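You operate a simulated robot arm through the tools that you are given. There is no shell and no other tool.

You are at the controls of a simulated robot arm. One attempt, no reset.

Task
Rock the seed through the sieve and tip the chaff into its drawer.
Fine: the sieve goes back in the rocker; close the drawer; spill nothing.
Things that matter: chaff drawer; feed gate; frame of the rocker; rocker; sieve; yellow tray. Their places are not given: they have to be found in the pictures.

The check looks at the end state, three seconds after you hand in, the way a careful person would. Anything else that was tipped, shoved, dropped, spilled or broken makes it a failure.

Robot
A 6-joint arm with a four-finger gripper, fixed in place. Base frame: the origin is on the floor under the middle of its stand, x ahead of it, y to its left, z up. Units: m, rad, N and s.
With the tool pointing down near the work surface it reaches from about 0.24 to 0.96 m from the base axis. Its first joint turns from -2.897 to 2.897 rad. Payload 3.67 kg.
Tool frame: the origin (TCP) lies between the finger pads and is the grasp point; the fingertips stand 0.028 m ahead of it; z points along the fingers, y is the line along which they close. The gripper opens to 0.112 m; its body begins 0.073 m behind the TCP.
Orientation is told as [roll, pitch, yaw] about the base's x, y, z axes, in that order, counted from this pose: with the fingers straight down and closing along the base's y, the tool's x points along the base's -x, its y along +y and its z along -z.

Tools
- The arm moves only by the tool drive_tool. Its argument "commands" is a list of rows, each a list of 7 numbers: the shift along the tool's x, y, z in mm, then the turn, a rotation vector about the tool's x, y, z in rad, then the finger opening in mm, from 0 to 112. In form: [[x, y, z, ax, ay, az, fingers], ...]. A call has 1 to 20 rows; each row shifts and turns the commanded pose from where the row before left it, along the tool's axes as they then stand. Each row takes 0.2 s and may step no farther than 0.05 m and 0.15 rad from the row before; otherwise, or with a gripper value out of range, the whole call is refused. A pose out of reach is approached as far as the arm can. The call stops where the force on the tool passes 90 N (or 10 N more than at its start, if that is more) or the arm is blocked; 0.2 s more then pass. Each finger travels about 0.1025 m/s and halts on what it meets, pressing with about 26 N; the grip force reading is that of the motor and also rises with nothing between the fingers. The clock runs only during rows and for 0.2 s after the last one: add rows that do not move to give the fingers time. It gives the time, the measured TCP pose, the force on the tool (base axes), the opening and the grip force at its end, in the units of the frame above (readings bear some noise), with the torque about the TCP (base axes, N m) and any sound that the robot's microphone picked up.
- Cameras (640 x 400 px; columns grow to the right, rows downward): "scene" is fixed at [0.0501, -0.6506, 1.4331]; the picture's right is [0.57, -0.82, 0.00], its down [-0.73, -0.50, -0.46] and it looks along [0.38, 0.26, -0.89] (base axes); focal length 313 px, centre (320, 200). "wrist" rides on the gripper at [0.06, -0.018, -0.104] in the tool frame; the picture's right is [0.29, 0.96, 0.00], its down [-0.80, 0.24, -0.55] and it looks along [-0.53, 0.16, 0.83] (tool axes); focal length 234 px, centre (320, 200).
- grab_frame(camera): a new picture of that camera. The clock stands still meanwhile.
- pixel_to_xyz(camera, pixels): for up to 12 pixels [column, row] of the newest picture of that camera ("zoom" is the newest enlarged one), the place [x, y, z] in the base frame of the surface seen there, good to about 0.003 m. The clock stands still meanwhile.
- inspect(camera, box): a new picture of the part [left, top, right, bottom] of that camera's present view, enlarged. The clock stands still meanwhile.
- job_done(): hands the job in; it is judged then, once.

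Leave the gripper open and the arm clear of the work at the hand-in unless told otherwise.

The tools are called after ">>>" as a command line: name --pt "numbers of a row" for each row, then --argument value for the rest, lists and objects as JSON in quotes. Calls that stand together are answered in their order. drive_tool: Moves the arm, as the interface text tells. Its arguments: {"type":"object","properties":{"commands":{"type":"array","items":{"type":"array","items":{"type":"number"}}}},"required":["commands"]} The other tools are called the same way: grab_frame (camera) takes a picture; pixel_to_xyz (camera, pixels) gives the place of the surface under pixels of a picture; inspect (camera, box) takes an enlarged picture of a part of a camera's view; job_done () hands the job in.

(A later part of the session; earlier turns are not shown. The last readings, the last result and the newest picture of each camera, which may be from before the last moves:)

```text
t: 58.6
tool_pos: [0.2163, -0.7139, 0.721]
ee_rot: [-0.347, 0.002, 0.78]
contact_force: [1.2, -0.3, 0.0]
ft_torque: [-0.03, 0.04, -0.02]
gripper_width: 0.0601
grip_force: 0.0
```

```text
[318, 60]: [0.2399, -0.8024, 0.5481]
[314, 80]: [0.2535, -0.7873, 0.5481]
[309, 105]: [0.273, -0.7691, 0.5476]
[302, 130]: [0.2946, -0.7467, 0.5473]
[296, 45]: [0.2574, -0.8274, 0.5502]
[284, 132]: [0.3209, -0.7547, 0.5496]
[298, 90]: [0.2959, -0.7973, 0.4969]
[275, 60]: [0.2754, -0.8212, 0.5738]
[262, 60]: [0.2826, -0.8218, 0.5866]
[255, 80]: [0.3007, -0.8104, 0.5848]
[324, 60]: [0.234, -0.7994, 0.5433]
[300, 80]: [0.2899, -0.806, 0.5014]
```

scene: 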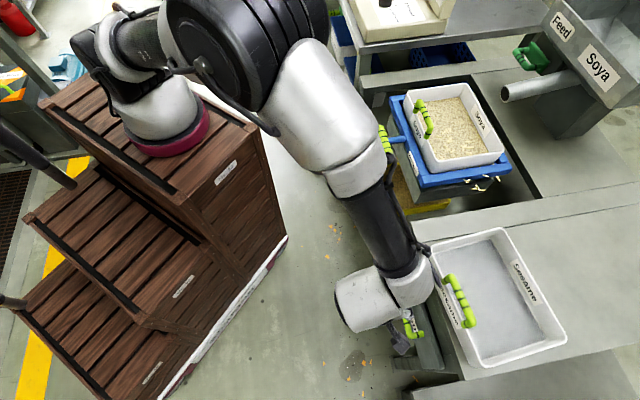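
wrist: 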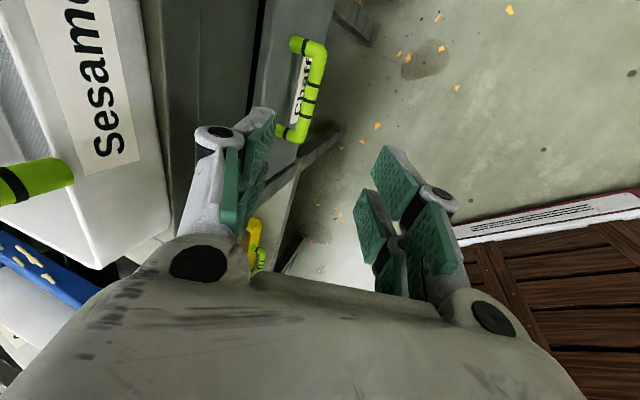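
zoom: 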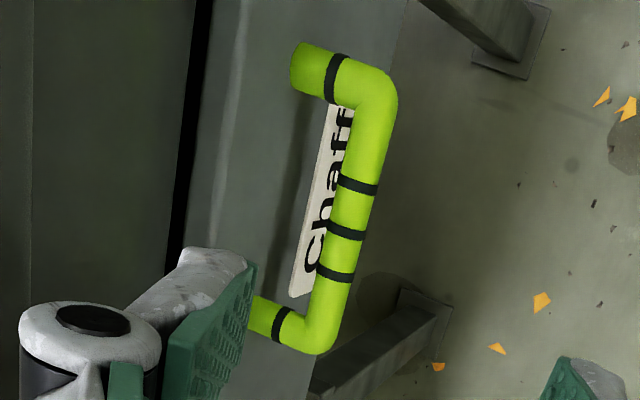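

The bar's centre is at u ≈ 0.7365, z ≈ 0.539, v centre ≈ -0.357, and the panel face is at u ≈ 0.775. With 32 mm opening and this tilt the inner finger has about 5 mm to spare. I'll move to a standoff 7 cm before the bar.

>>> drive_tool --pt "0.7 -4 39.3 0 0 0 40" --pt "0.7 -4 39.3 0 0 0 32" --pt "0.7 -4 39.3 0 0 0 32" --pt "0 0 0 0 0 0 32"

>>> grab_frame --camera "wrist"

>>> inspect --camera "wrist" --box '[220, 60, 420, 240]'

```text
t: 59.6
tool_pos: [0.2518, -0.753, 0.6134]
ee_rot: [-0.346, 0.002, 0.778]
contact_force: [0.8, -0.3, -0.4]
ft_torque: [0.0, 0.03, -0.02]
gripper_width: 0.0321
grip_force: 0.1
```

```text
taken
```

wrist: 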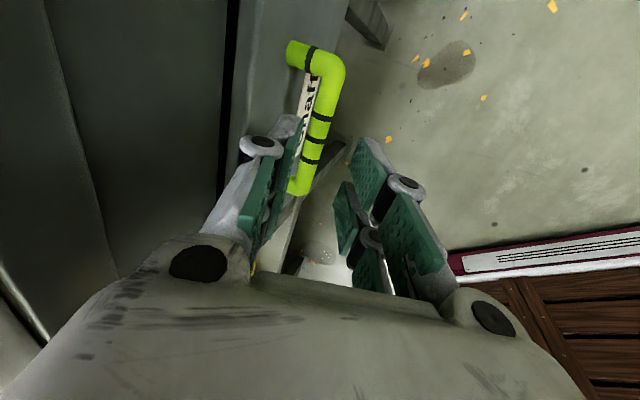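

```text
2.22 times, centred on (320, 150) of wrist
```

zoom: 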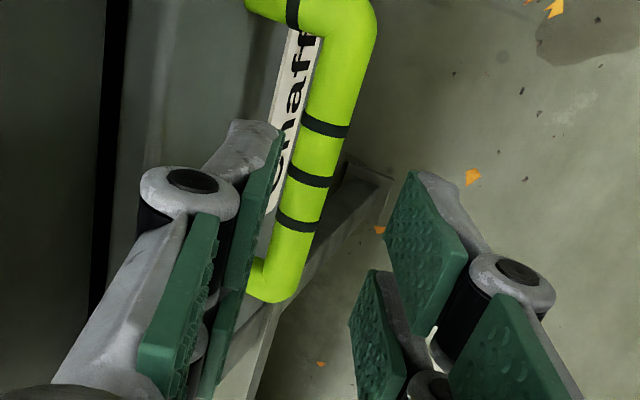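

The bar's middle stripe is at about (317,142) in the wrist picture, right where the approach line points (320,139). I'll descend 70 mm along the tool axis with a 2 mm correction.

>>> drive_tool --pt "0 -0.7 17.5 0 0 0 32" --pt "0 -0.7 17.5 0 0 0 32" --pt "0 -0.6 17.5 0 0 0 32" --pt "0 0 17.5 0 0 0 32" --pt "0 0 0 0 0 0 32"

>>> inspect --camera "wrist" --box '[220, 60, 420, 260]'

>>> inspect --camera "scene" --box '[340, 220, 520, 380]'

```text
t: 60.8
tool_pos: [0.2688, -0.772, 0.5495]
ee_rot: [-0.345, 0.002, 0.779]
contact_force: [0.4, -0.2, 0.6]
ft_torque: [0.0, 0.0, 0.0]
gripper_width: 0.0319
grip_force: 0.1
```

```text
2.00 times, centred on (320, 160) of wrist
```

zoom: 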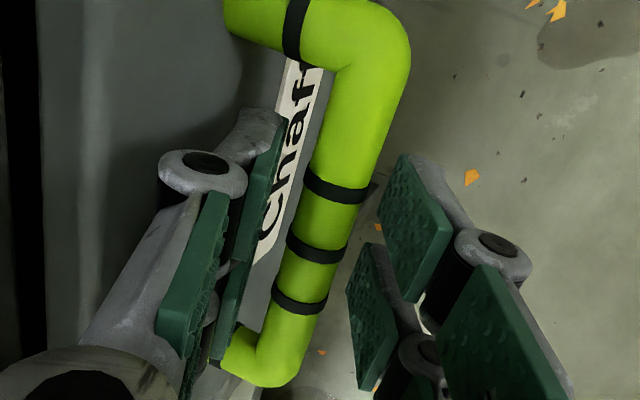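

```text
2.50 times, centred on (430, 300) of scene
```

zoom: 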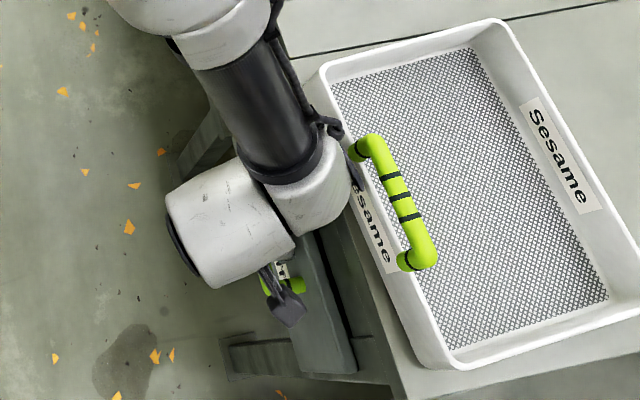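

The inner finger is in the gap and there is no contact force. I'll check the wrist housing's clearance to the Sesame sieve before I go on.

>>> pixel_to_xyz --camera "zoom" --pixels '[[330, 200], [345, 185], [320, 225], [335, 130], [345, 180], [290, 200], [230, 220], [290, 80], [355, 180], [300, 230]]'

```text
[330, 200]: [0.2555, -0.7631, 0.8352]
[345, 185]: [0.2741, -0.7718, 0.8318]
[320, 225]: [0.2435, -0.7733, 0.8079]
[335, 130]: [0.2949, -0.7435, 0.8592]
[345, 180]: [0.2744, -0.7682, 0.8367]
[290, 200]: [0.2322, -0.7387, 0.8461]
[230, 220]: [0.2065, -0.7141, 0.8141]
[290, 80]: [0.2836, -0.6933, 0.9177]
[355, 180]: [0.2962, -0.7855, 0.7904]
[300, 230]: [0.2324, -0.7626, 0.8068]
```

The housing stays just clear, and pulling back will only increase that margin. I'll close on the bar and pull gently 4 cm straight toward the robot (-u).

>>> drive_tool --pt "0 0 0 0 0 0 20" --pt "0 0 0 0 0 0 10" --pt "0 0 0 0 0 0 10" --pt "0 9.4 -3.4 0 0 0 10" --pt "0 9.4 -3.4 0 0 0 10" --pt "0 9.4 -3.4 0 0 0 10" --pt "0 9.4 -3.4 0 0 0 10" --pt "0 0 0 0 0 0 10"

>>> grab_frame --camera "scene"

>>> grab_frame --camera "wrist"

```text
t: 62.6
tool_pos: [0.2425, -0.7461, 0.55]
ee_rot: [-0.337, 0.0, 0.779]
contact_force: [7.2, 7.3, 9.6]
ft_torque: [-0.52, 0.43, 1.24]
gripper_width: 0.0154
grip_force: 44.9
out of reach, approached as far as the arm can: row 7
```

```text
taken
```

scene: 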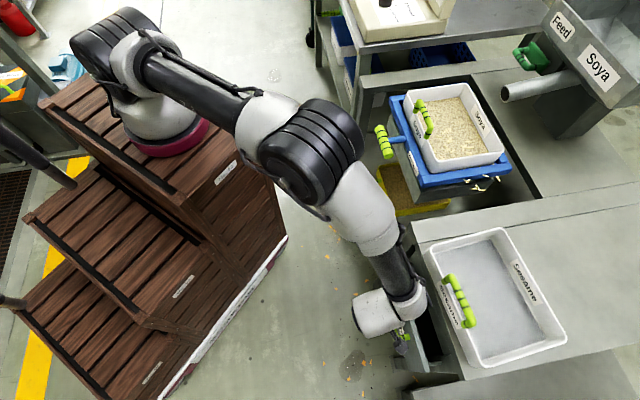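

```text
taken
```

wrist: 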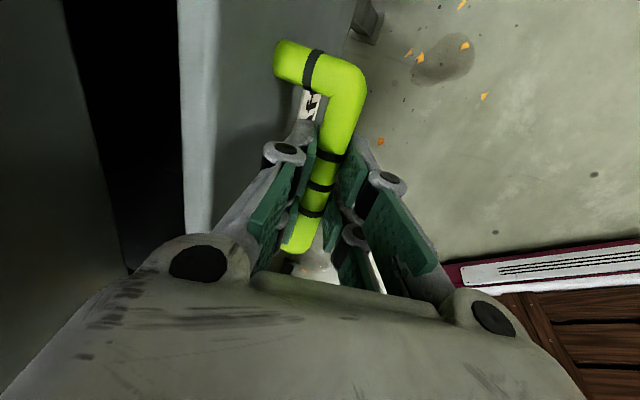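

The drawer came out about 37 mm with small force. The arm nears its tilt limit as it comes back, so I'll go on pulling while easing the tilt out bit by bit.

>>> drive_tool --pt "0 14.2 -5.0 -0.04 0 0 10" --pt "0 14.3 -4.4 -0.04 0 0 10" --pt "0 14.5 -3.8 -0.04 0 0 10" --pt "0 14.6 -3.2 -0.04 0 0 10" --pt "0 14.8 -2.6 -0.04 0 0 10" --pt "0 14.9 -2.0 -0.04 0 0 10" --pt "0 14.9 -1.5 -0.04 0 0 10" --pt "0 0 0 0 0 0 10"

>>> grab_frame --camera "scene"

>>> grab_frame --camera "wrist"

```text
t: 64.4
tool_pos: [0.1679, -0.6705, 0.5472]
ee_rot: [-0.066, 0.002, 0.78]
contact_force: [9.6, 10.4, 7.8]
ft_torque: [-0.26, 0.31, 1.02]
gripper_width: 0.0151
grip_force: 45.1
```

```text
taken
```

scene: 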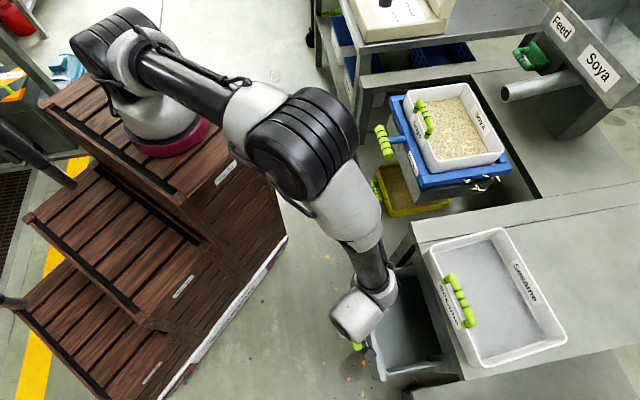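

```text
taken
```

wrist: 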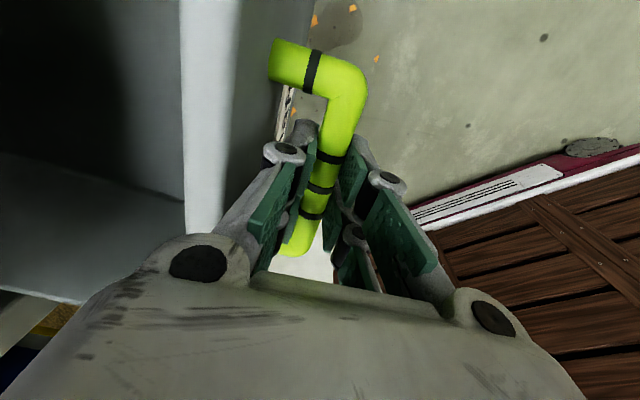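

The drawer is about 14 cm open. About 14 N sideways (toward +v) shows that my pull direction is slightly off, so I'll ease 2–3 mm that way and pull on in steps.

>>> drive_tool --pt "-2.5 15 -1 -0.015 0 0 10" --pt "-0.3 15 -0.8 -0.015 0 0 10" --pt "-0.3 15 -0.5 -0.015 0 0 10" --pt "-0.3 15 0 -0.015 0 0 10" --pt "0 0 0 0 0 0 10"

>>> grab_frame --camera "scene"

```text
t: 65.6
tool_pos: [0.1263, -0.6302, 0.5484]
ee_rot: [-0.011, 0.006, 0.781]
contact_force: [-29.8, -31.6, -13.1]
ft_torque: [-0.35, 0.33, 1.08]
gripper_width: 0.0151
grip_force: 45.1
```

```text
taken
```

scene: 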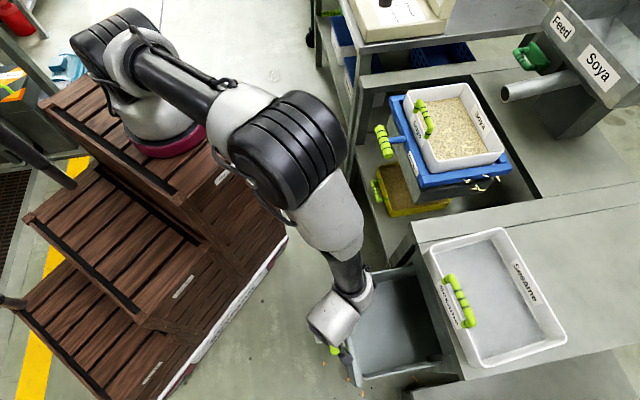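

Now there are 43 N toward -v, so I overcorrected. I'll ease back about 1.8 mm and pull another 3 cm.

>>> drive_tool --pt "1.9 0 0 0 0 0 10" --pt "0 10 0 0 0 0 10" --pt "0 10 0 0 0 0 10" --pt "0 10 0 0 0 0 10" --pt "0 0 0 0 0 0 10"

>>> grab_frame --camera "scene"

>>> inspect --camera "scene" --box '[310, 210, 590, 400]'

```text
t: 66.8
tool_pos: [0.1058, -0.6074, 0.548]
ee_rot: [-0.009, 0.004, 0.78]
contact_force: [-23.7, -25.1, 14.6]
ft_torque: [-0.21, 0.22, 1.08]
gripper_width: 0.0152
grip_force: 44.9
```

```text
taken
```

scene: 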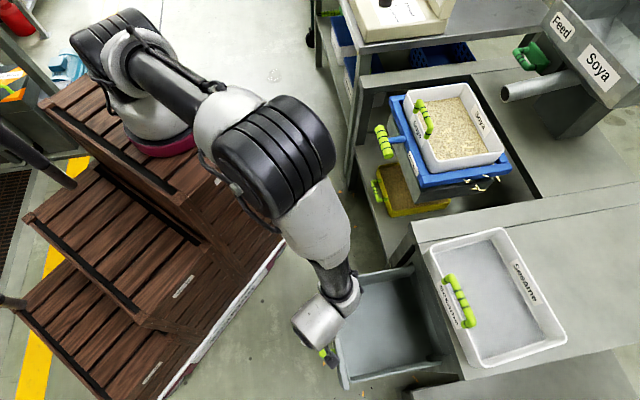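

```text
2.11 times, centred on (450, 305) of scene
```

zoom: 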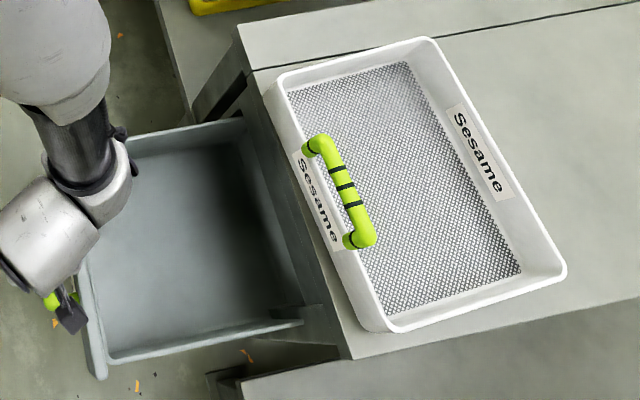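

The drawer is open about 23 cm. I'll measure its inner walls and rim, and the table edge.

>>> pixel_to_xyz --camera "zoom" --pixels '[[97, 370], [88, 300], [115, 355], [200, 338], [298, 322], [135, 150], [240, 120], [200, 240], [255, 200], [120, 300], [310, 330], [280, 190]]'

```text
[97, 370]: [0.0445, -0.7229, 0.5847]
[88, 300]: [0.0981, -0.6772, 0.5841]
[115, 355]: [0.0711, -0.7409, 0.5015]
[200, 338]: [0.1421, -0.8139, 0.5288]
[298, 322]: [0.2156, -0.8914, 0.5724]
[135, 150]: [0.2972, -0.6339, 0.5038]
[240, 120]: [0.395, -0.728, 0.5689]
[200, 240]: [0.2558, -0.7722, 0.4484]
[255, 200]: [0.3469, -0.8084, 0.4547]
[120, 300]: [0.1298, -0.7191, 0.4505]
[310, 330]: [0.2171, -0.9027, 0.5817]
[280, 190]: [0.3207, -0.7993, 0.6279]
```

The drawer's inside runs v -0.475 to -0.238, the rim is z ≈ 0.58, the floor 0.45, and the open part u ≈ 0.56–0.79. A little more opening would give better margins, so I'll pull 3 cm more, easing the sideways load.

>>> drive_tool --pt "1.8 0 0 0 0 0 10" --pt "0.2 10 0 0 0 0 10" --pt "0.2 10 0 0 0 0 10" --pt "0.2 10 0 0 0 0 10" --pt "0 0 0 0 0 0 10"

>>> inspect --camera "scene" --box '[310, 210, 590, 400]'

```text
t: 67.8
tool_pos: [0.0891, -0.5926, 0.5472]
ee_rot: [-0.011, 0.007, 0.79]
contact_force: [80.5, -29.5, -4.3]
ft_torque: [-0.52, -0.09, 0.32]
gripper_width: 0.0503
grip_force: 38.1
stopped in row 5: the force on the tool passed its limit at 92 N (the readings are from after the stop); the commanded pose is now the measured one
```

```text
2.11 times, centred on (450, 305) of scene
```

zoom: 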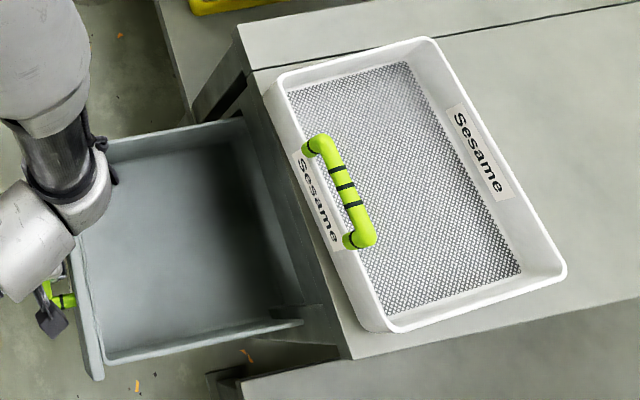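

The drawer reached its end stop (the force passed the limit and the fingers were spread a little). The drawer is fully open. I'll move back 10 mm toward the drawer to take the load off, and open the fingers.

>>> drive_tool --pt "0 -8 0 0 0 0 50" --pt "0 -3 0 0 0 0 50" --pt "0 0 0 0 0 0 50"

>>> grab_frame --camera "wrist"

>>> inspect --camera "scene" --box '[310, 210, 590, 400]'

```text
t: 68.6
tool_pos: [0.0926, -0.5964, 0.547]
ee_rot: [-0.007, 0.001, 0.785]
contact_force: [0.9, 0.4, 1.2]
ft_torque: [0.01, 0.03, 0.0]
gripper_width: 0.05
grip_force: 0.0
```

```text
taken
```

wrist: 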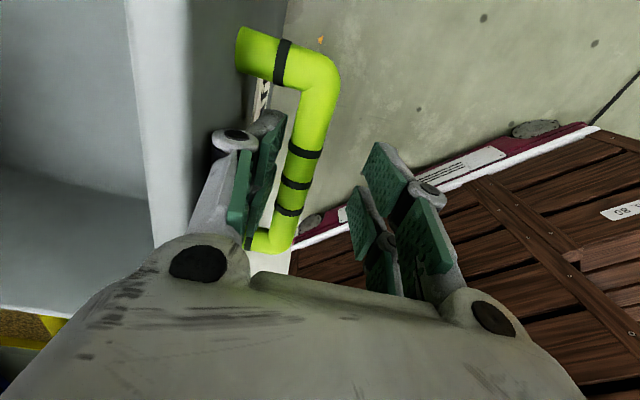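

```text
2.11 times, centred on (450, 305) of scene
```

zoom: 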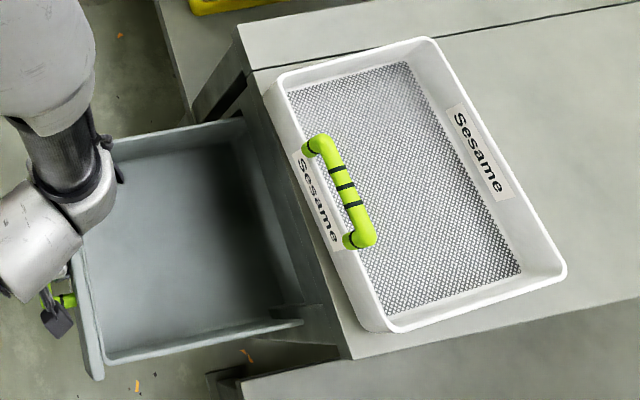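

The load is gone. I'll rise straight up out of the handle to z ≈ 0.93.

>>> drive_tool --pt "0 0 -20 0 0 0 50" --pt "0 0 -25 0 0 0 50" --pt "0 0 -40 0 0 0 50" --pt "0 0 -45 0 0 0 50" --pt "0 0 -45 0 0 0 50" --pt "0 0 -45 0 0 0 50" --pt "0 0 -45 0 0 0 50" --pt "0 0 -45 0 0 0 50" --pt "0 0 -45 0 0 0 50"

>>> grab_frame --camera "scene"

>>> grab_frame --camera "wrist"

```text
t: 70.6
tool_pos: [0.0904, -0.5931, 0.9019]
ee_rot: [-0.01, 0.004, 0.782]
contact_force: [-0.7, -0.8, -0.5]
ft_torque: [0.0, -0.02, 0.0]
gripper_width: 0.0501
grip_force: 0.0
```

```text
taken
```

scene: 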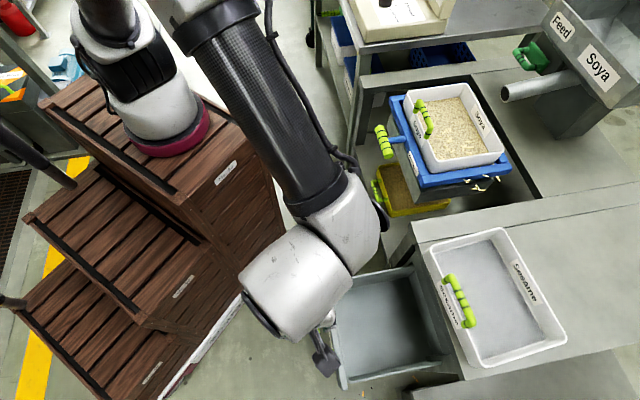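

```text
taken
```

wrist: 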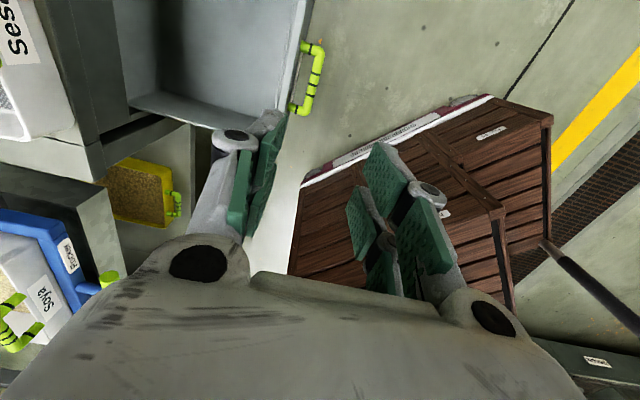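

The drawer is open and the arm is clear. I'll measure the open drawer from both views.

>>> pixel_to_xyz --camera "wrist" --pixels '[[293, 60], [275, 110], [295, 20], [240, 60], [180, 60], [150, 100], [200, 122], [130, 100], [125, 40], [100, 140], [316, 60], [220, 30]]'

>>> pixel_to_xyz --camera "scene" --pixels '[[343, 385], [337, 350], [350, 380], [440, 357], [435, 352], [400, 275], [412, 268], [380, 320], [415, 310], [346, 372], [330, 330], [395, 367]]'

```text
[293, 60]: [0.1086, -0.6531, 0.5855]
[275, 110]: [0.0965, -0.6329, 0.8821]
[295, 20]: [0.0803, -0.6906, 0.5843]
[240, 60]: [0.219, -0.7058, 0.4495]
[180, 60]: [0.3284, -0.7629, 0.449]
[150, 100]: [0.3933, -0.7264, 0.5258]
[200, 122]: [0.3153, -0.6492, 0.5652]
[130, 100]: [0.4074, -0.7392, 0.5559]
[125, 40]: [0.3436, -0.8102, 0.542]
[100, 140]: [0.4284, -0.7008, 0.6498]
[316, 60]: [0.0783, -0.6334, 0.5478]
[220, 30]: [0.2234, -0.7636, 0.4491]
```

```text
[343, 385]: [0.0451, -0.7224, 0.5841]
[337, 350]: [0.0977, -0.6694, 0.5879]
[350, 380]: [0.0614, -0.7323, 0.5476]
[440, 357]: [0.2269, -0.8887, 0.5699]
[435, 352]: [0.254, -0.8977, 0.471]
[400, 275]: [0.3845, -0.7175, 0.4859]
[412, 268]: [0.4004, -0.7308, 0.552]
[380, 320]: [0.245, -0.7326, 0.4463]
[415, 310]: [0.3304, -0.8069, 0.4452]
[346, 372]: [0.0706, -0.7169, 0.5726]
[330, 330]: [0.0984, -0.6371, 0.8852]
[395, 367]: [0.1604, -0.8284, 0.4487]
```

The open drawer spans u 0.56–0.79 inside, and the sieve is 0.18 deep, so it fits above it. Before I take the sieve, I'll do a dry run of the tipping motion over the drawer with the empty gripper: TCP to u 0.58, v -0.38, z 0.76, then tilt 1.7 rad sideways.

>>> drive_tool --pt "6.2 -24.2 35.5 0 0 0 50" --pt "6.2 -24.2 35.5 0 0 0 50" --pt "6.2 -24.2 35.5 0 0 0 50" --pt "6.2 -24.2 35.5 0 0 0 50" --pt "0 0 0 0 0.14 0 50" --pt "0 0 0 0 0.14 0 50" --pt "0 0 0 0 0.14 0 50" --pt "0 0 0 0 0.14 0 50" --pt "0 0 0 0 0.14 0 50" --pt "0 0 0 0 0.14 0 50" --pt "0 0 0 0 0.14 0 50" --pt "0 0 0 0 0.14 0 50" --pt "0 0 0 0 0.14 0 50" --pt "0 0 0 0 0.14 0 50" --pt "0 0 0 0 0.14 0 50" --pt "0 0 0 0 0.14 0 50"

>>> grab_frame --camera "scene"

>>> grab_frame --camera "wrist"

```text
t: 74.0
tool_pos: [0.1267, -0.6865, 0.7659]
ee_rot: [2.554, 1.533, -2.956]
contact_force: [0.5, -0.3, 0.1]
ft_torque: [0.03, -0.02, 0.01]
gripper_width: 0.05
grip_force: 0.1
out of reach, approached as far as the arm can: row 6, 7
```

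```text
taken
```

scene: 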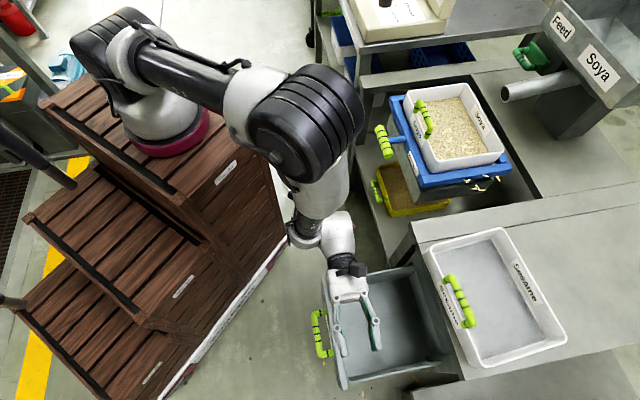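

```text
taken
```

wrist: 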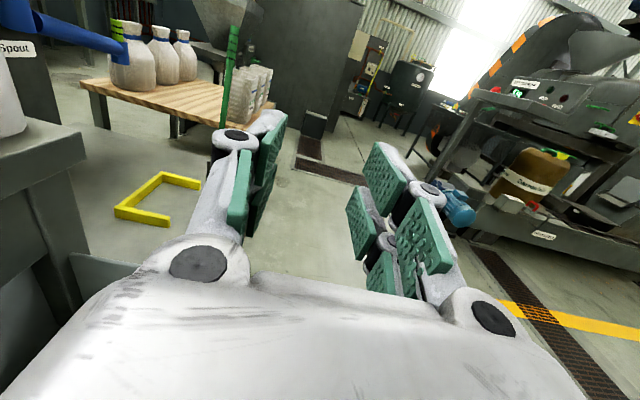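

The dry run reached about 92° sideways tilt over the drawer with only a small deviation on the way. I'll test another 0.4 rad beyond that, which helps to empty the sieve fully.

>>> drive_tool --pt "0 0 0 0 0.14 0 50" --pt "0 0 0 0 0.14 0 50" --pt "0 0 0 0 0.14 0 50"

>>> grab_frame --camera "scene"

```text
t: 74.8
tool_pos: [0.1286, -0.7385, 0.7669]
ee_rot: [3.098, 1.145, -2.413]
contact_force: [0.3, -0.5, -0.1]
ft_torque: [-0.03, 0.03, -0.02]
gripper_width: 0.05
grip_force: 0.2
out of reach, approached as far as the arm can: row 3
```

```text
taken
```

scene: 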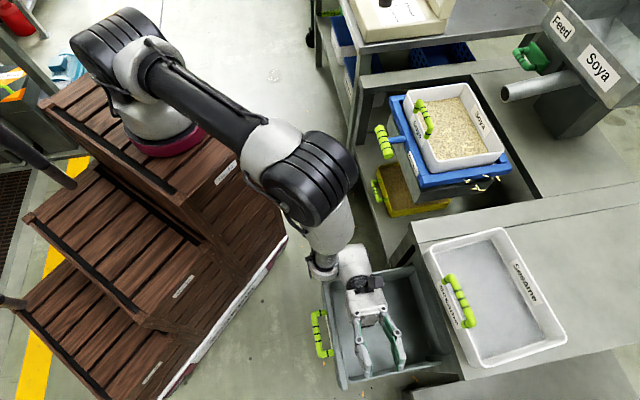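

The tilt is good to about 1.85 rad here, and beyond that the arm drifts. I'll go back upright and rise.

>>> drive_tool --pt "0 0 0 0 -0.14 0 50" --pt "0 0 0 0 -0.14 0 50" --pt "0 0 0 0 -0.14 0 50" --pt "0 0 0 0 -0.14 0 50" --pt "0 0 0 0 -0.14 0 50" --pt "0 0 0 0 -0.14 0 50" --pt "0 0 0 0 -0.14 0 50" --pt "0 0 0 0 -0.14 0 50" --pt "0 0 0 0 -0.14 0 50" --pt "0 0 0 0 -0.14 0 50" --pt "0 0 0 0 -0.14 0 50" --pt "0 0 0 0 -0.14 0 50" --pt "0 0 0 0 -0.14 0 50"

```text
t: 77.6
tool_pos: [0.1285, -0.7396, 0.7678]
ee_rot: [0.02, 0.2, 0.778]
contact_force: [-0.1, 0.2, 0.2]
ft_torque: [0.0, 0.03, -0.03]
gripper_width: 0.0499
grip_force: 0.0
```

Upright to within 0.2 rad at (0.129,-0.740,0.768). Now I'll straighten, rise to z ≈ 0.95 and travel to above the Soya sieve's handle.

>>> drive_tool --pt "0 0 -40 0 -0.1 0 50" --pt "0 0 -40 0 -0.1 0 50" --pt "0 0 -35 0 0 0 50" --pt "0 0 -35 0 0 0 50" --pt "0 0 -32 0 0 0 50" --pt "-40.4 -19.1 0 0 0 0 50" --pt "-40.4 -19.1 0 0 0 0 50" --pt "-40.4 -19.1 0 0 0 0 50" --pt "-40.4 -19.1 0 0 0 0 50" --pt "-40.4 -19.1 0 0 0 0 50" --pt "-40.4 -19.1 0 0 0 0 50" --pt "-40.4 -19.1 0 0 0 0 50" --pt "-40.4 -19.1 0 0 0 0 50" --pt "-40.4 -19.1 0 0 0 0 50" --pt "-40.4 -19.1 0 0 0 0 50" --pt "-40.4 -19.1 0 0 0 0 50" --pt "-40.4 -19.1 0 0 0 0 50" --pt "-40.4 -19.1 0 0 0 0 50"

>>> grab_frame --camera "wrist"

>>> inspect --camera "scene" --box '[340, 40, 530, 200]'

```text
t: 81.4
tool_pos: [0.6889, -0.5454, 0.9439]
ee_rot: [0.023, -0.002, 0.768]
contact_force: [0.4, -0.3, 0.5]
ft_torque: [0.06, -0.06, -0.02]
gripper_width: 0.0503
grip_force: 0.1
```

```text
taken
```

wrist: 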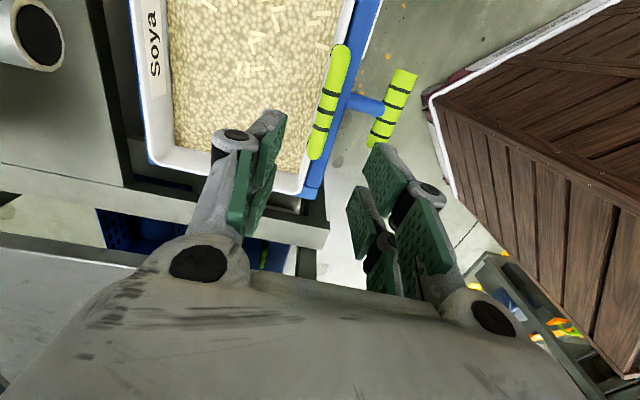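

```text
2.50 times, centred on (435, 120) of scene
```

zoom: 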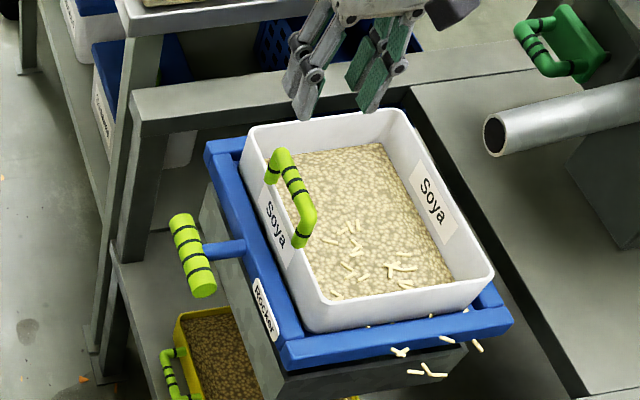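

I'm above the sieve handle, which shows at (330,100) in the wrist picture. I'll measure bar, rim and fill precisely from here.

>>> pixel_to_xyz --camera "wrist" --pixels '[[340, 60], [330, 100], [318, 145], [322, 100], [338, 100], [300, 185], [352, 25], [165, 150], [250, 60], [200, 120], [345, 45], [313, 158]]'

>>> inspect --camera "wrist" --box '[140, 0, 420, 210]'

```text
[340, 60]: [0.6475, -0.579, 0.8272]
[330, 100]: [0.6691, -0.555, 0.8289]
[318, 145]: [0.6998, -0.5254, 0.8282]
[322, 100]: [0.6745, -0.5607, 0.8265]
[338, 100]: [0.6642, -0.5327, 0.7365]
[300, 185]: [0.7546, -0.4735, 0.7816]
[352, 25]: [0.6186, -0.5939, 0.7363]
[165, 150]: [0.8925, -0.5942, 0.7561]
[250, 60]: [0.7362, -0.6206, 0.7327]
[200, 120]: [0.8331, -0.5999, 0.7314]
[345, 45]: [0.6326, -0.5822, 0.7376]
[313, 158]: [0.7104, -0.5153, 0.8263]
```

```text
1.90 times, centred on (280, 105) of wrist
```

zoom: 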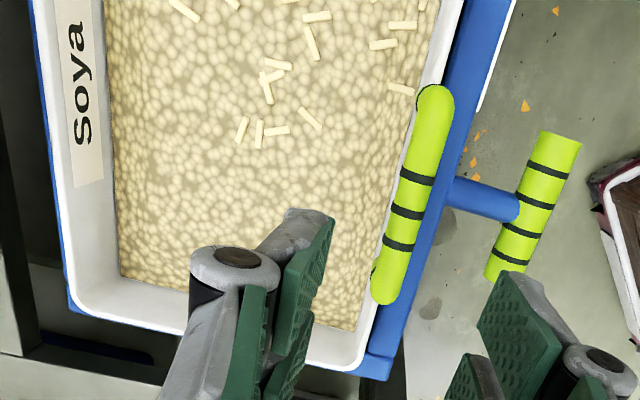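

The bar's centre is at u ≈ 0.866, v ≈ 0.0935, z ≈ 0.8185, and the rim at z ≈ 0.781. I'll align and descend to about 25 mm above the grasp height, then look.

>>> drive_tool --pt "5 6.8 0 0.023 0 -0.017 50" --pt "0 0 30 0 0 0 50" --pt "0 0 30 0 0 0 45" --pt "0 0 30 0 0 0 45" --pt "0 0 25 0 0 0 45" --pt "0 0 0 0 0 0 45"

>>> inspect --camera "wrist" --box '[180, 40, 460, 260]'

>>> inspect --camera "scene" --box '[340, 40, 530, 200]'

```text
t: 82.8
tool_pos: [0.6808, -0.5435, 0.8284]
ee_rot: [-0.005, -0.002, 0.788]
contact_force: [0.6, 0.4, -0.5]
ft_torque: [0.01, 0.02, 0.0]
gripper_width: 0.0451
grip_force: 0.2
```

```text
1.82 times, centred on (320, 150) of wrist
```

zoom: 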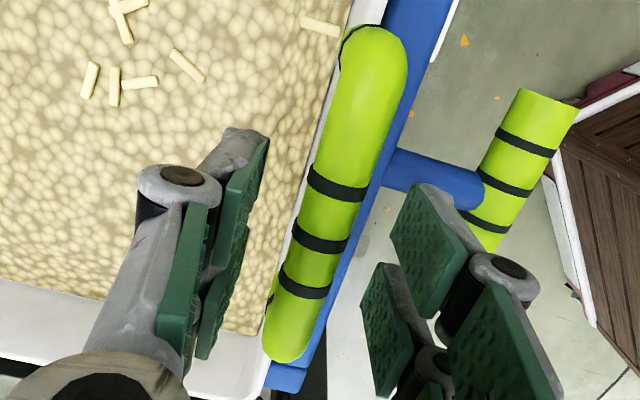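

```text
2.50 times, centred on (435, 120) of scene
```

zoom: 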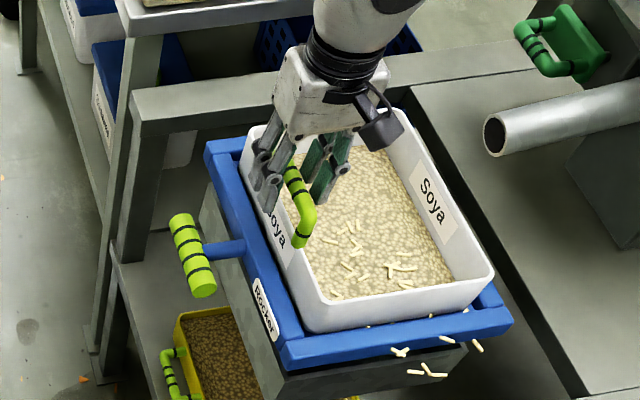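

The bar is centred between the pads. I'll go down the last 28 mm and close.

>>> drive_tool --pt "0 0 14 0 0 0 45" --pt "0 0 14 0 0 0 45" --pt "0 0 0 0 0 0 30" --pt "0 0 0 0 0 0 8" --pt "0 0 0 0 0 0 8" --pt "0 0 0 0 0 0 8"

>>> inspect --camera "wrist" --box '[180, 40, 460, 260]'

>>> inspect --camera "scene" --box '[340, 40, 530, 200]'

```text
t: 84.2
tool_pos: [0.681, -0.544, 0.7999]
ee_rot: [-0.004, -0.001, 0.789]
contact_force: [-0.6, 0.2, 0.0]
ft_torque: [0.14, 0.14, 0.0]
gripper_width: 0.0146
grip_force: 25.7
```

```text
1.82 times, centred on (320, 150) of wrist
```

zoom: 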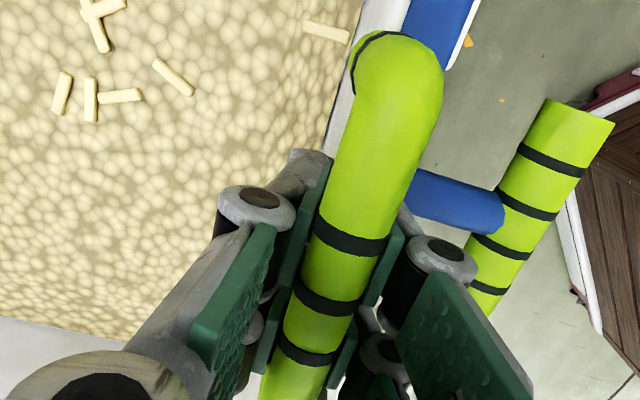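

```text
2.50 times, centred on (435, 120) of scene
```

zoom: 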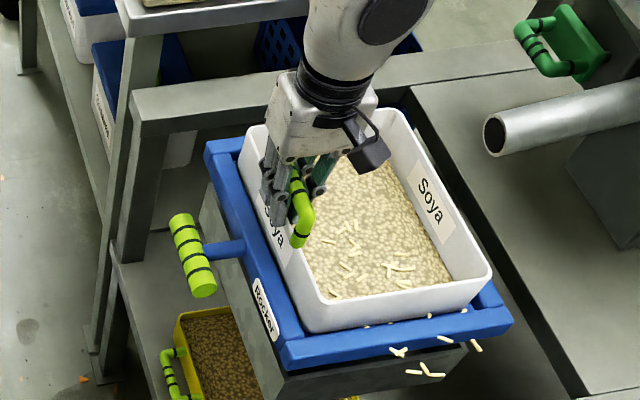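

Gripped at 14.6 mm with no side load. I'll lift 15 mm slowly and look at the load and at whether the sieve hangs level.

>>> drive_tool --pt "0 0 -4 0 0 0 8" --pt "0 0 -4 0 0 0 8" --pt "0 0 -4 0 0 0 8" --pt "0 0 -4 0 0 0 8" --pt "0 0 0 0 0 0 8"

>>> inspect --camera "scene" --box '[340, 40, 530, 200]'

>>> pixel_to_xyz --camera "zoom" --pixels '[[250, 130], [398, 112], [490, 270], [308, 325], [302, 305], [485, 275], [300, 225], [360, 220], [420, 270], [275, 350], [300, 330], [505, 315]]'

```text
t: 85.4
tool_pos: [0.6815, -0.5429, 0.8168]
ee_rot: [0.0, -0.002, 0.788]
contact_force: [0.3, -0.4, -2.1]
ft_torque: [0.18, 0.14, -0.03]
gripper_width: 0.0148
grip_force: 26.0
```

```text
2.50 times, centred on (435, 120) of scene
```

zoom: 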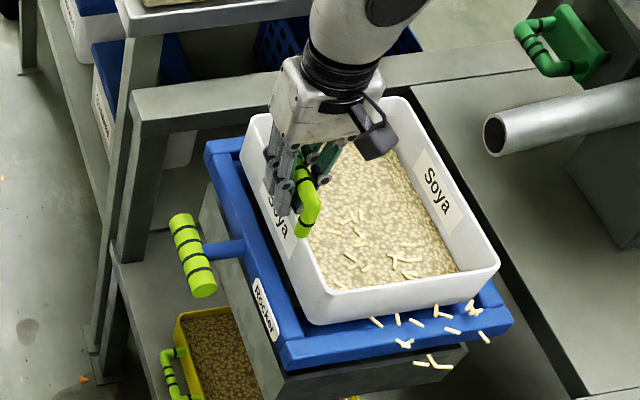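

```text
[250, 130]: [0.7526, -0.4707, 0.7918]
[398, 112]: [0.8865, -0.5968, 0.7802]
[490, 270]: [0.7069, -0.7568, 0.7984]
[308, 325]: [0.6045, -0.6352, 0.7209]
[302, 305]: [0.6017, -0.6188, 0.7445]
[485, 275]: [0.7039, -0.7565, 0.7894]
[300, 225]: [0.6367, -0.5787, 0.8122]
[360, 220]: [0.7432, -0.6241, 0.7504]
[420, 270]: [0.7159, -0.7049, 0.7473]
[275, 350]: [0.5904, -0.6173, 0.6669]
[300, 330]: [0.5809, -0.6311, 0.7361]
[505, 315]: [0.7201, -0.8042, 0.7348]
```

The load is only about 2 N, the sieve is light, and the fill rose evenly by 17 mm, so it hangs level. I'll lift further, drawing it away from the feed pipe toward the robot, and then start sideways toward the drawer.

>>> drive_tool --pt "0 0 -8 0 0 0 8" --pt "0 4 -8 0 0 0 8" --pt "0 10 -8 0 0 0 8" --pt "0 18 -10 0 0 0 8" --pt "0 24 -9 0 0 0 8" --pt "10 26 -9 0 0 0 8" --pt "18 26 -9 0 0 0 8" --pt "20 26 -9 0 0 0 8" --pt "20 26 -9 0 0 0 8" --pt "20 26 -9 0 0 0 8" --pt "20 26 -9 0 0 0 8" --pt "15 15 -5 0 0 0 8" --pt "0 0 0 0 0 0 8"

>>> grab_frame --camera "scene"

>>> grab_frame --camera "wrist"

```text
t: 88.2
tool_pos: [0.4327, -0.4691, 0.9181]
ee_rot: [-0.002, -0.003, 0.79]
contact_force: [0.1, 0.3, -2.7]
ft_torque: [0.17, 0.14, 0.05]
gripper_width: 0.0147
grip_force: 26.3
```

```text
taken
```

scene: 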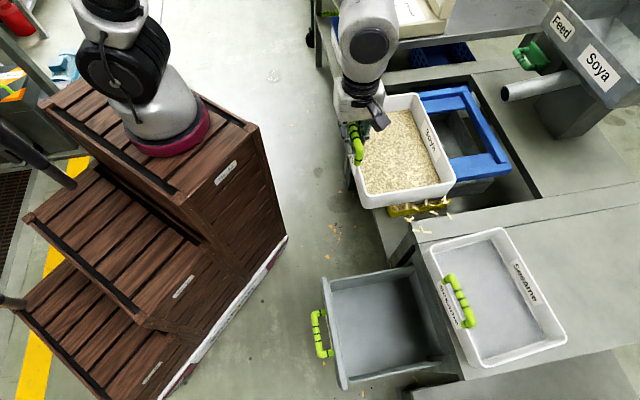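

```text
taken
```

wrist: 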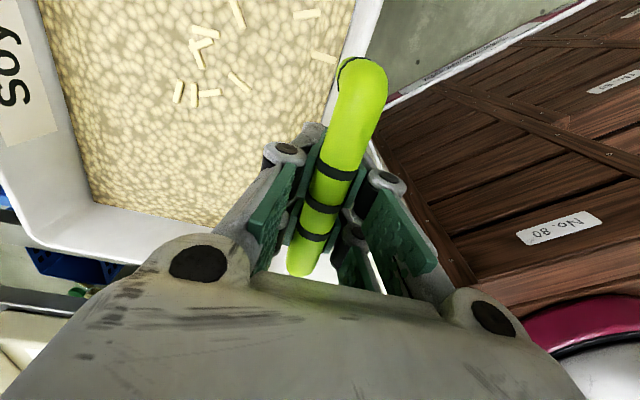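

The sieve hangs level with about 2.7 N. Next I'll carry it at this height to above the open drawer (u 0.572, v -0.385).

>>> drive_tool --pt "20 4 0 0 0 0 8" --pt "33 6 0 0 0 0 8" --pt "36 6.5 0 0 0 0 8" --pt "36 6.5 0 0 0 0 8" --pt "36 6.5 0 0 0 0 8" --pt "36 6.5 0 0 0 0 8" --pt "36 6.5 0 0 0 0 8" --pt "36 6.5 0 0 0 0 8" --pt "36 6.5 0 0 0 0 8" --pt "33 6 0 0 0 0 8" --pt "20 4 0 0 0 0 8" --pt "0 0 0 0 0 0 8"

>>> grab_frame --camera "scene"

```text
t: 90.8
tool_pos: [0.1318, -0.6769, 0.9174]
ee_rot: [-0.002, -0.002, 0.791]
contact_force: [0.5, -0.5, -2.3]
ft_torque: [0.15, 0.1, -0.02]
gripper_width: 0.0146
grip_force: 26.0
```

```text
taken
```

scene: 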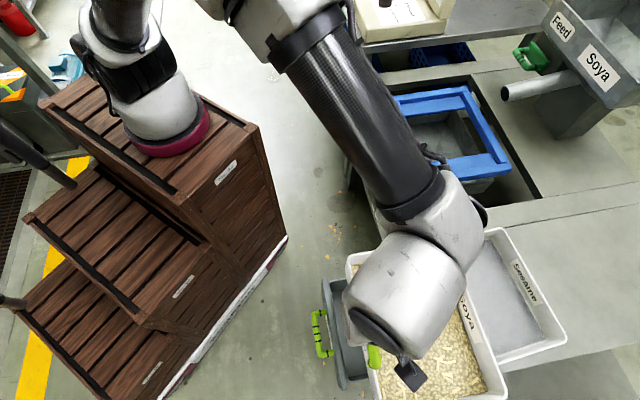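

The sieve is at u 0.572, v -0.385. I'll lower it straight to z ≈ 0.77 and check the picture before tipping.

>>> drive_tool --pt "0 0 22 0 0 0 8" --pt "0 0 30 0 0 0 8" --pt "0 0 30 0 0 0 8" --pt "0 0 30 0 0 0 8" --pt "0 0 25 0 0 0 8" --pt "0 0 10 0 0 0 8" --pt "0 0 0 0 0 0 8"

>>> grab_frame --camera "scene"

>>> inspect --camera "scene" --box '[300, 210, 580, 400]'

```text
t: 92.4
tool_pos: [0.1347, -0.6779, 0.7711]
ee_rot: [-0.002, -0.002, 0.789]
contact_force: [-0.5, -0.1, -3.0]
ft_torque: [0.11, 0.14, 0.02]
gripper_width: 0.0146
grip_force: 26.4
```

```text
taken
```

scene: 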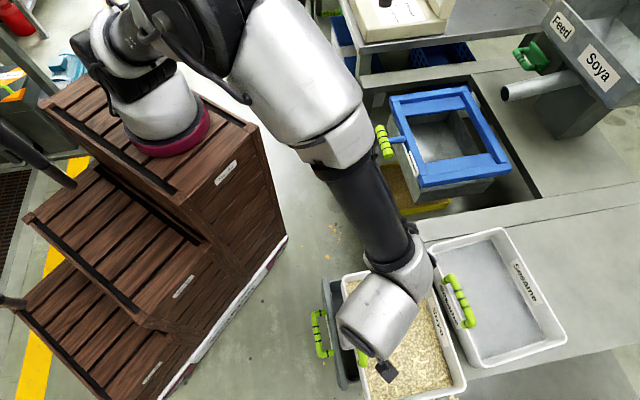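

```text
2.11 times, centred on (440, 305) of scene
```

zoom: 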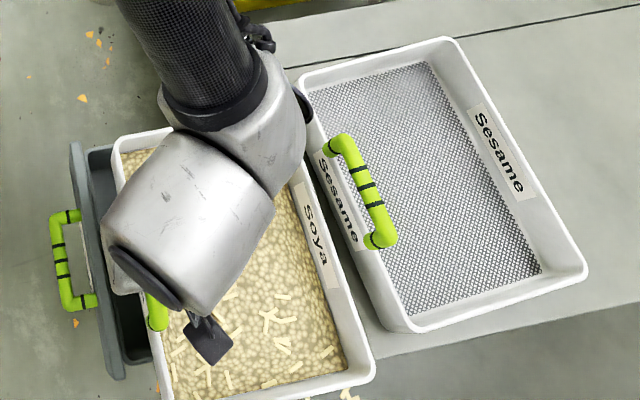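

All is in place: the sieve lies over the open drawer, clear of the Sesame sieve. I'll start tipping gently, 0.4 rad, and check pose and force.

>>> drive_tool --pt "0 0 0 0 0.1 0 8" --pt "0 0 0 0 0.1 0 8" --pt "0 0 0 0 0.1 0 8" --pt "0 0 0 0 0.1 0 8"

>>> inspect --camera "scene" --box '[300, 210, 580, 400]'

```text
t: 93.4
tool_pos: [0.1286, -0.6817, 0.7736]
ee_rot: [0.013, 0.353, 0.788]
contact_force: [-0.3, -0.2, -2.4]
ft_torque: [0.21, 0.08, -0.02]
gripper_width: 0.0147
grip_force: 26.0
out of reach, approached as far as the arm can: row 4
```

```text
2.11 times, centred on (440, 305) of scene
```

zoom: 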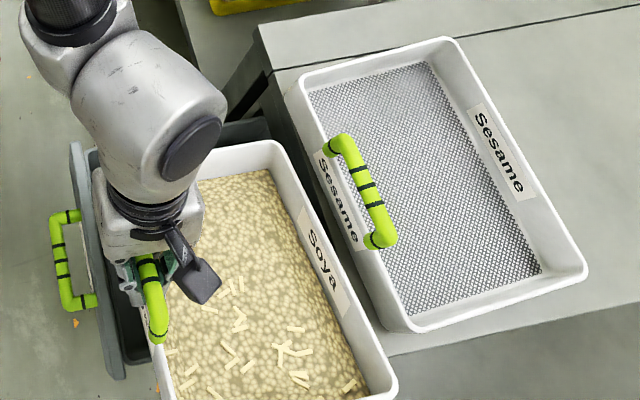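

The tilt is 0.353 rad, the position holds (u 0.573, v -0.391) and the load is unchanged. I'll go on tipping to about 0.85 rad.

>>> drive_tool --pt "0 0 0 0 0.1 0 8" --pt "0 0 0 0 0.1 0 8" --pt "0 0 0 0 0.1 0 8" --pt "0 0 0 0 0.1 0 8" --pt "0 0 0 0 0.1 0 8"

>>> inspect --camera "scene" --box '[300, 210, 580, 400]'

```text
t: 94.6
tool_pos: [0.1293, -0.6814, 0.7724]
ee_rot: [-0.006, 0.9, 0.783]
contact_force: [-0.1, -0.5, -2.0]
ft_torque: [0.21, 0.03, 0.05]
gripper_width: 0.0148
grip_force: 25.8
```

```text
2.11 times, centred on (440, 305) of scene
```

zoom: 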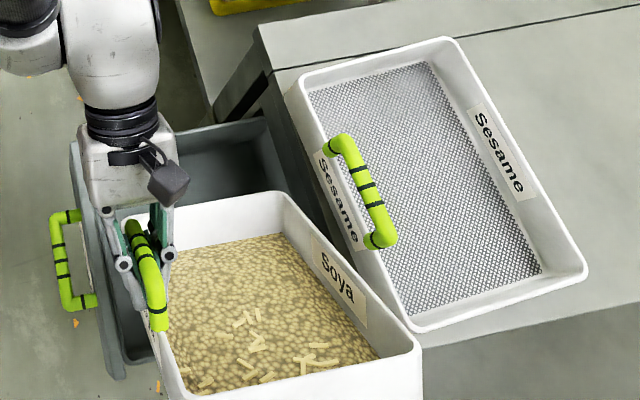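

At 0.9 rad the chaff is still in the sieve and nothing is spilled. I'll go on to about 1.4 rad.

>>> drive_tool --pt "0 0 0 0 0.1 0 8" --pt "0 0 0 0 0.1 0 8" --pt "0 0 0 0 0.1 0 8" --pt "0 0 0 0 0.1 0 8" --pt "0 0 0 0 0.1 0 8"

>>> inspect --camera "scene" --box '[300, 210, 580, 400]'

```text
t: 95.8
tool_pos: [0.1265, -0.6811, 0.7719]
ee_rot: [-0.016, 1.399, 0.771]
contact_force: [0.2, 0.2, -1.9]
ft_torque: [0.22, 0.02, 0.02]
gripper_width: 0.0147
grip_force: 26.4
```

```text
2.11 times, centred on (440, 305) of scene
```

zoom: 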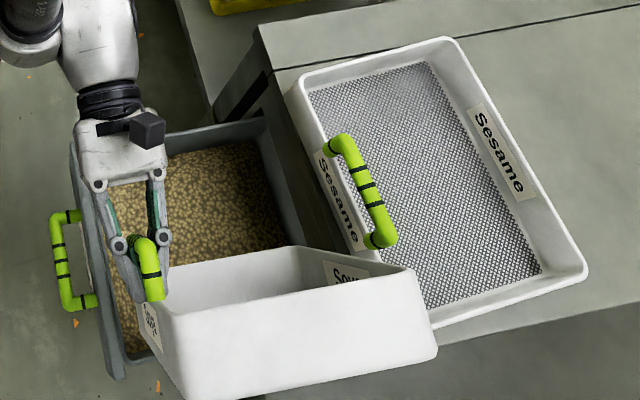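

The drawer now shows a layer of chaff, so it poured in. I'll tip a little more (to about 1.7 rad) so that nothing stays behind, and hold for a moment.

>>> drive_tool --pt "0 0 0 0 0.1 0 8" --pt "0 0 0 0 0.1 0 8" --pt "0 0 0 0 0.1 0 8" --pt "0 0 0 0 0 0 8" --pt "0 0 0 0 0 0 8"

>>> grab_frame --camera "scene"

>>> inspect --camera "scene" --box '[300, 210, 580, 400]'

```text
t: 97.0
tool_pos: [0.1276, -0.6819, 0.7726]
ee_rot: [-3.121, 1.442, -2.336]
contact_force: [0.5, 0.6, -1.6]
ft_torque: [0.24, 0.05, 0.03]
gripper_width: 0.0149
grip_force: 26.0
```

```text
taken
```

scene: 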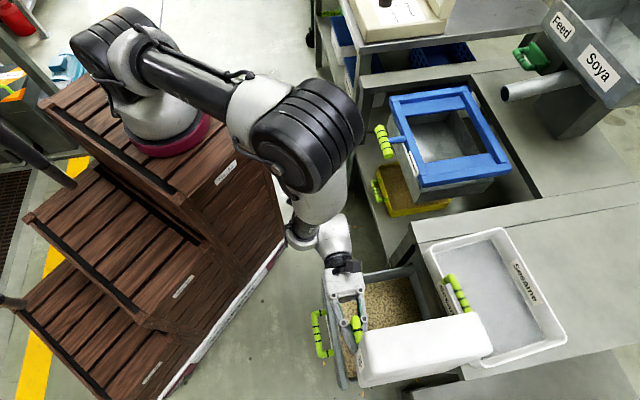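

```text
2.11 times, centred on (440, 305) of scene
```

zoom: 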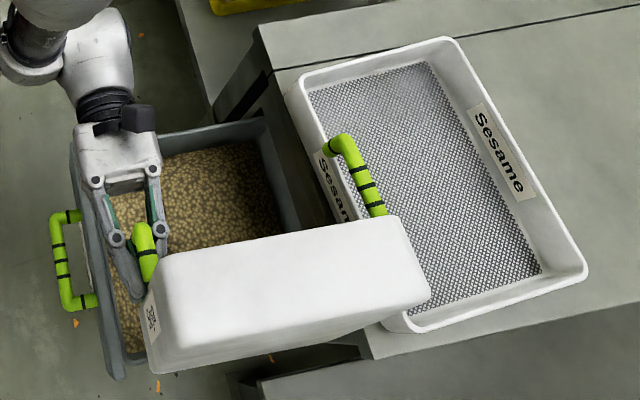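

The sieve is upside past vertical and the drawer holds the chaff. I'll turn the sieve back toward level.

>>> drive_tool --pt "0 0 0 0 -0.1 0 8" --pt "0 0 0 0 -0.1 0 8" --pt "0 0 0 0 -0.1 0 8" --pt "0 0 0 0 -0.1 0 8" --pt "0 0 0 0 -0.1 0 8" --pt "0 0 0 0 -0.1 0 8" --pt "0 0 0 0 -0.1 0 8" --pt "0 0 0 0 -0.1 0 8" --pt "0 0 0 0 -0.1 0 8" --pt "0 0 0 0 -0.1 0 8" --pt "0 0 0 0 -0.1 0 8" --pt "0 0 0 0 -0.1 0 8" --pt "0 0 0 0 -0.1 0 8"

>>> inspect --camera "scene" --box '[300, 210, 580, 400]'

```text
t: 99.8
tool_pos: [0.1284, -0.6813, 0.771]
ee_rot: [-0.003, 0.399, 0.786]
contact_force: [-0.7, 0.2, -0.9]
ft_torque: [0.15, 0.09, 0.04]
gripper_width: 0.0144
grip_force: 26.0
```

```text
2.11 times, centred on (440, 305) of scene
```

zoom: 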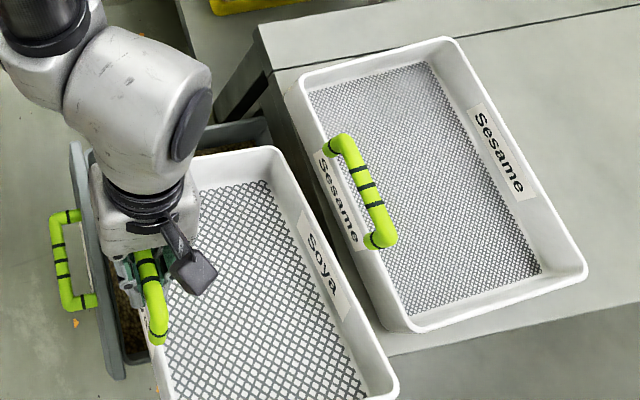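

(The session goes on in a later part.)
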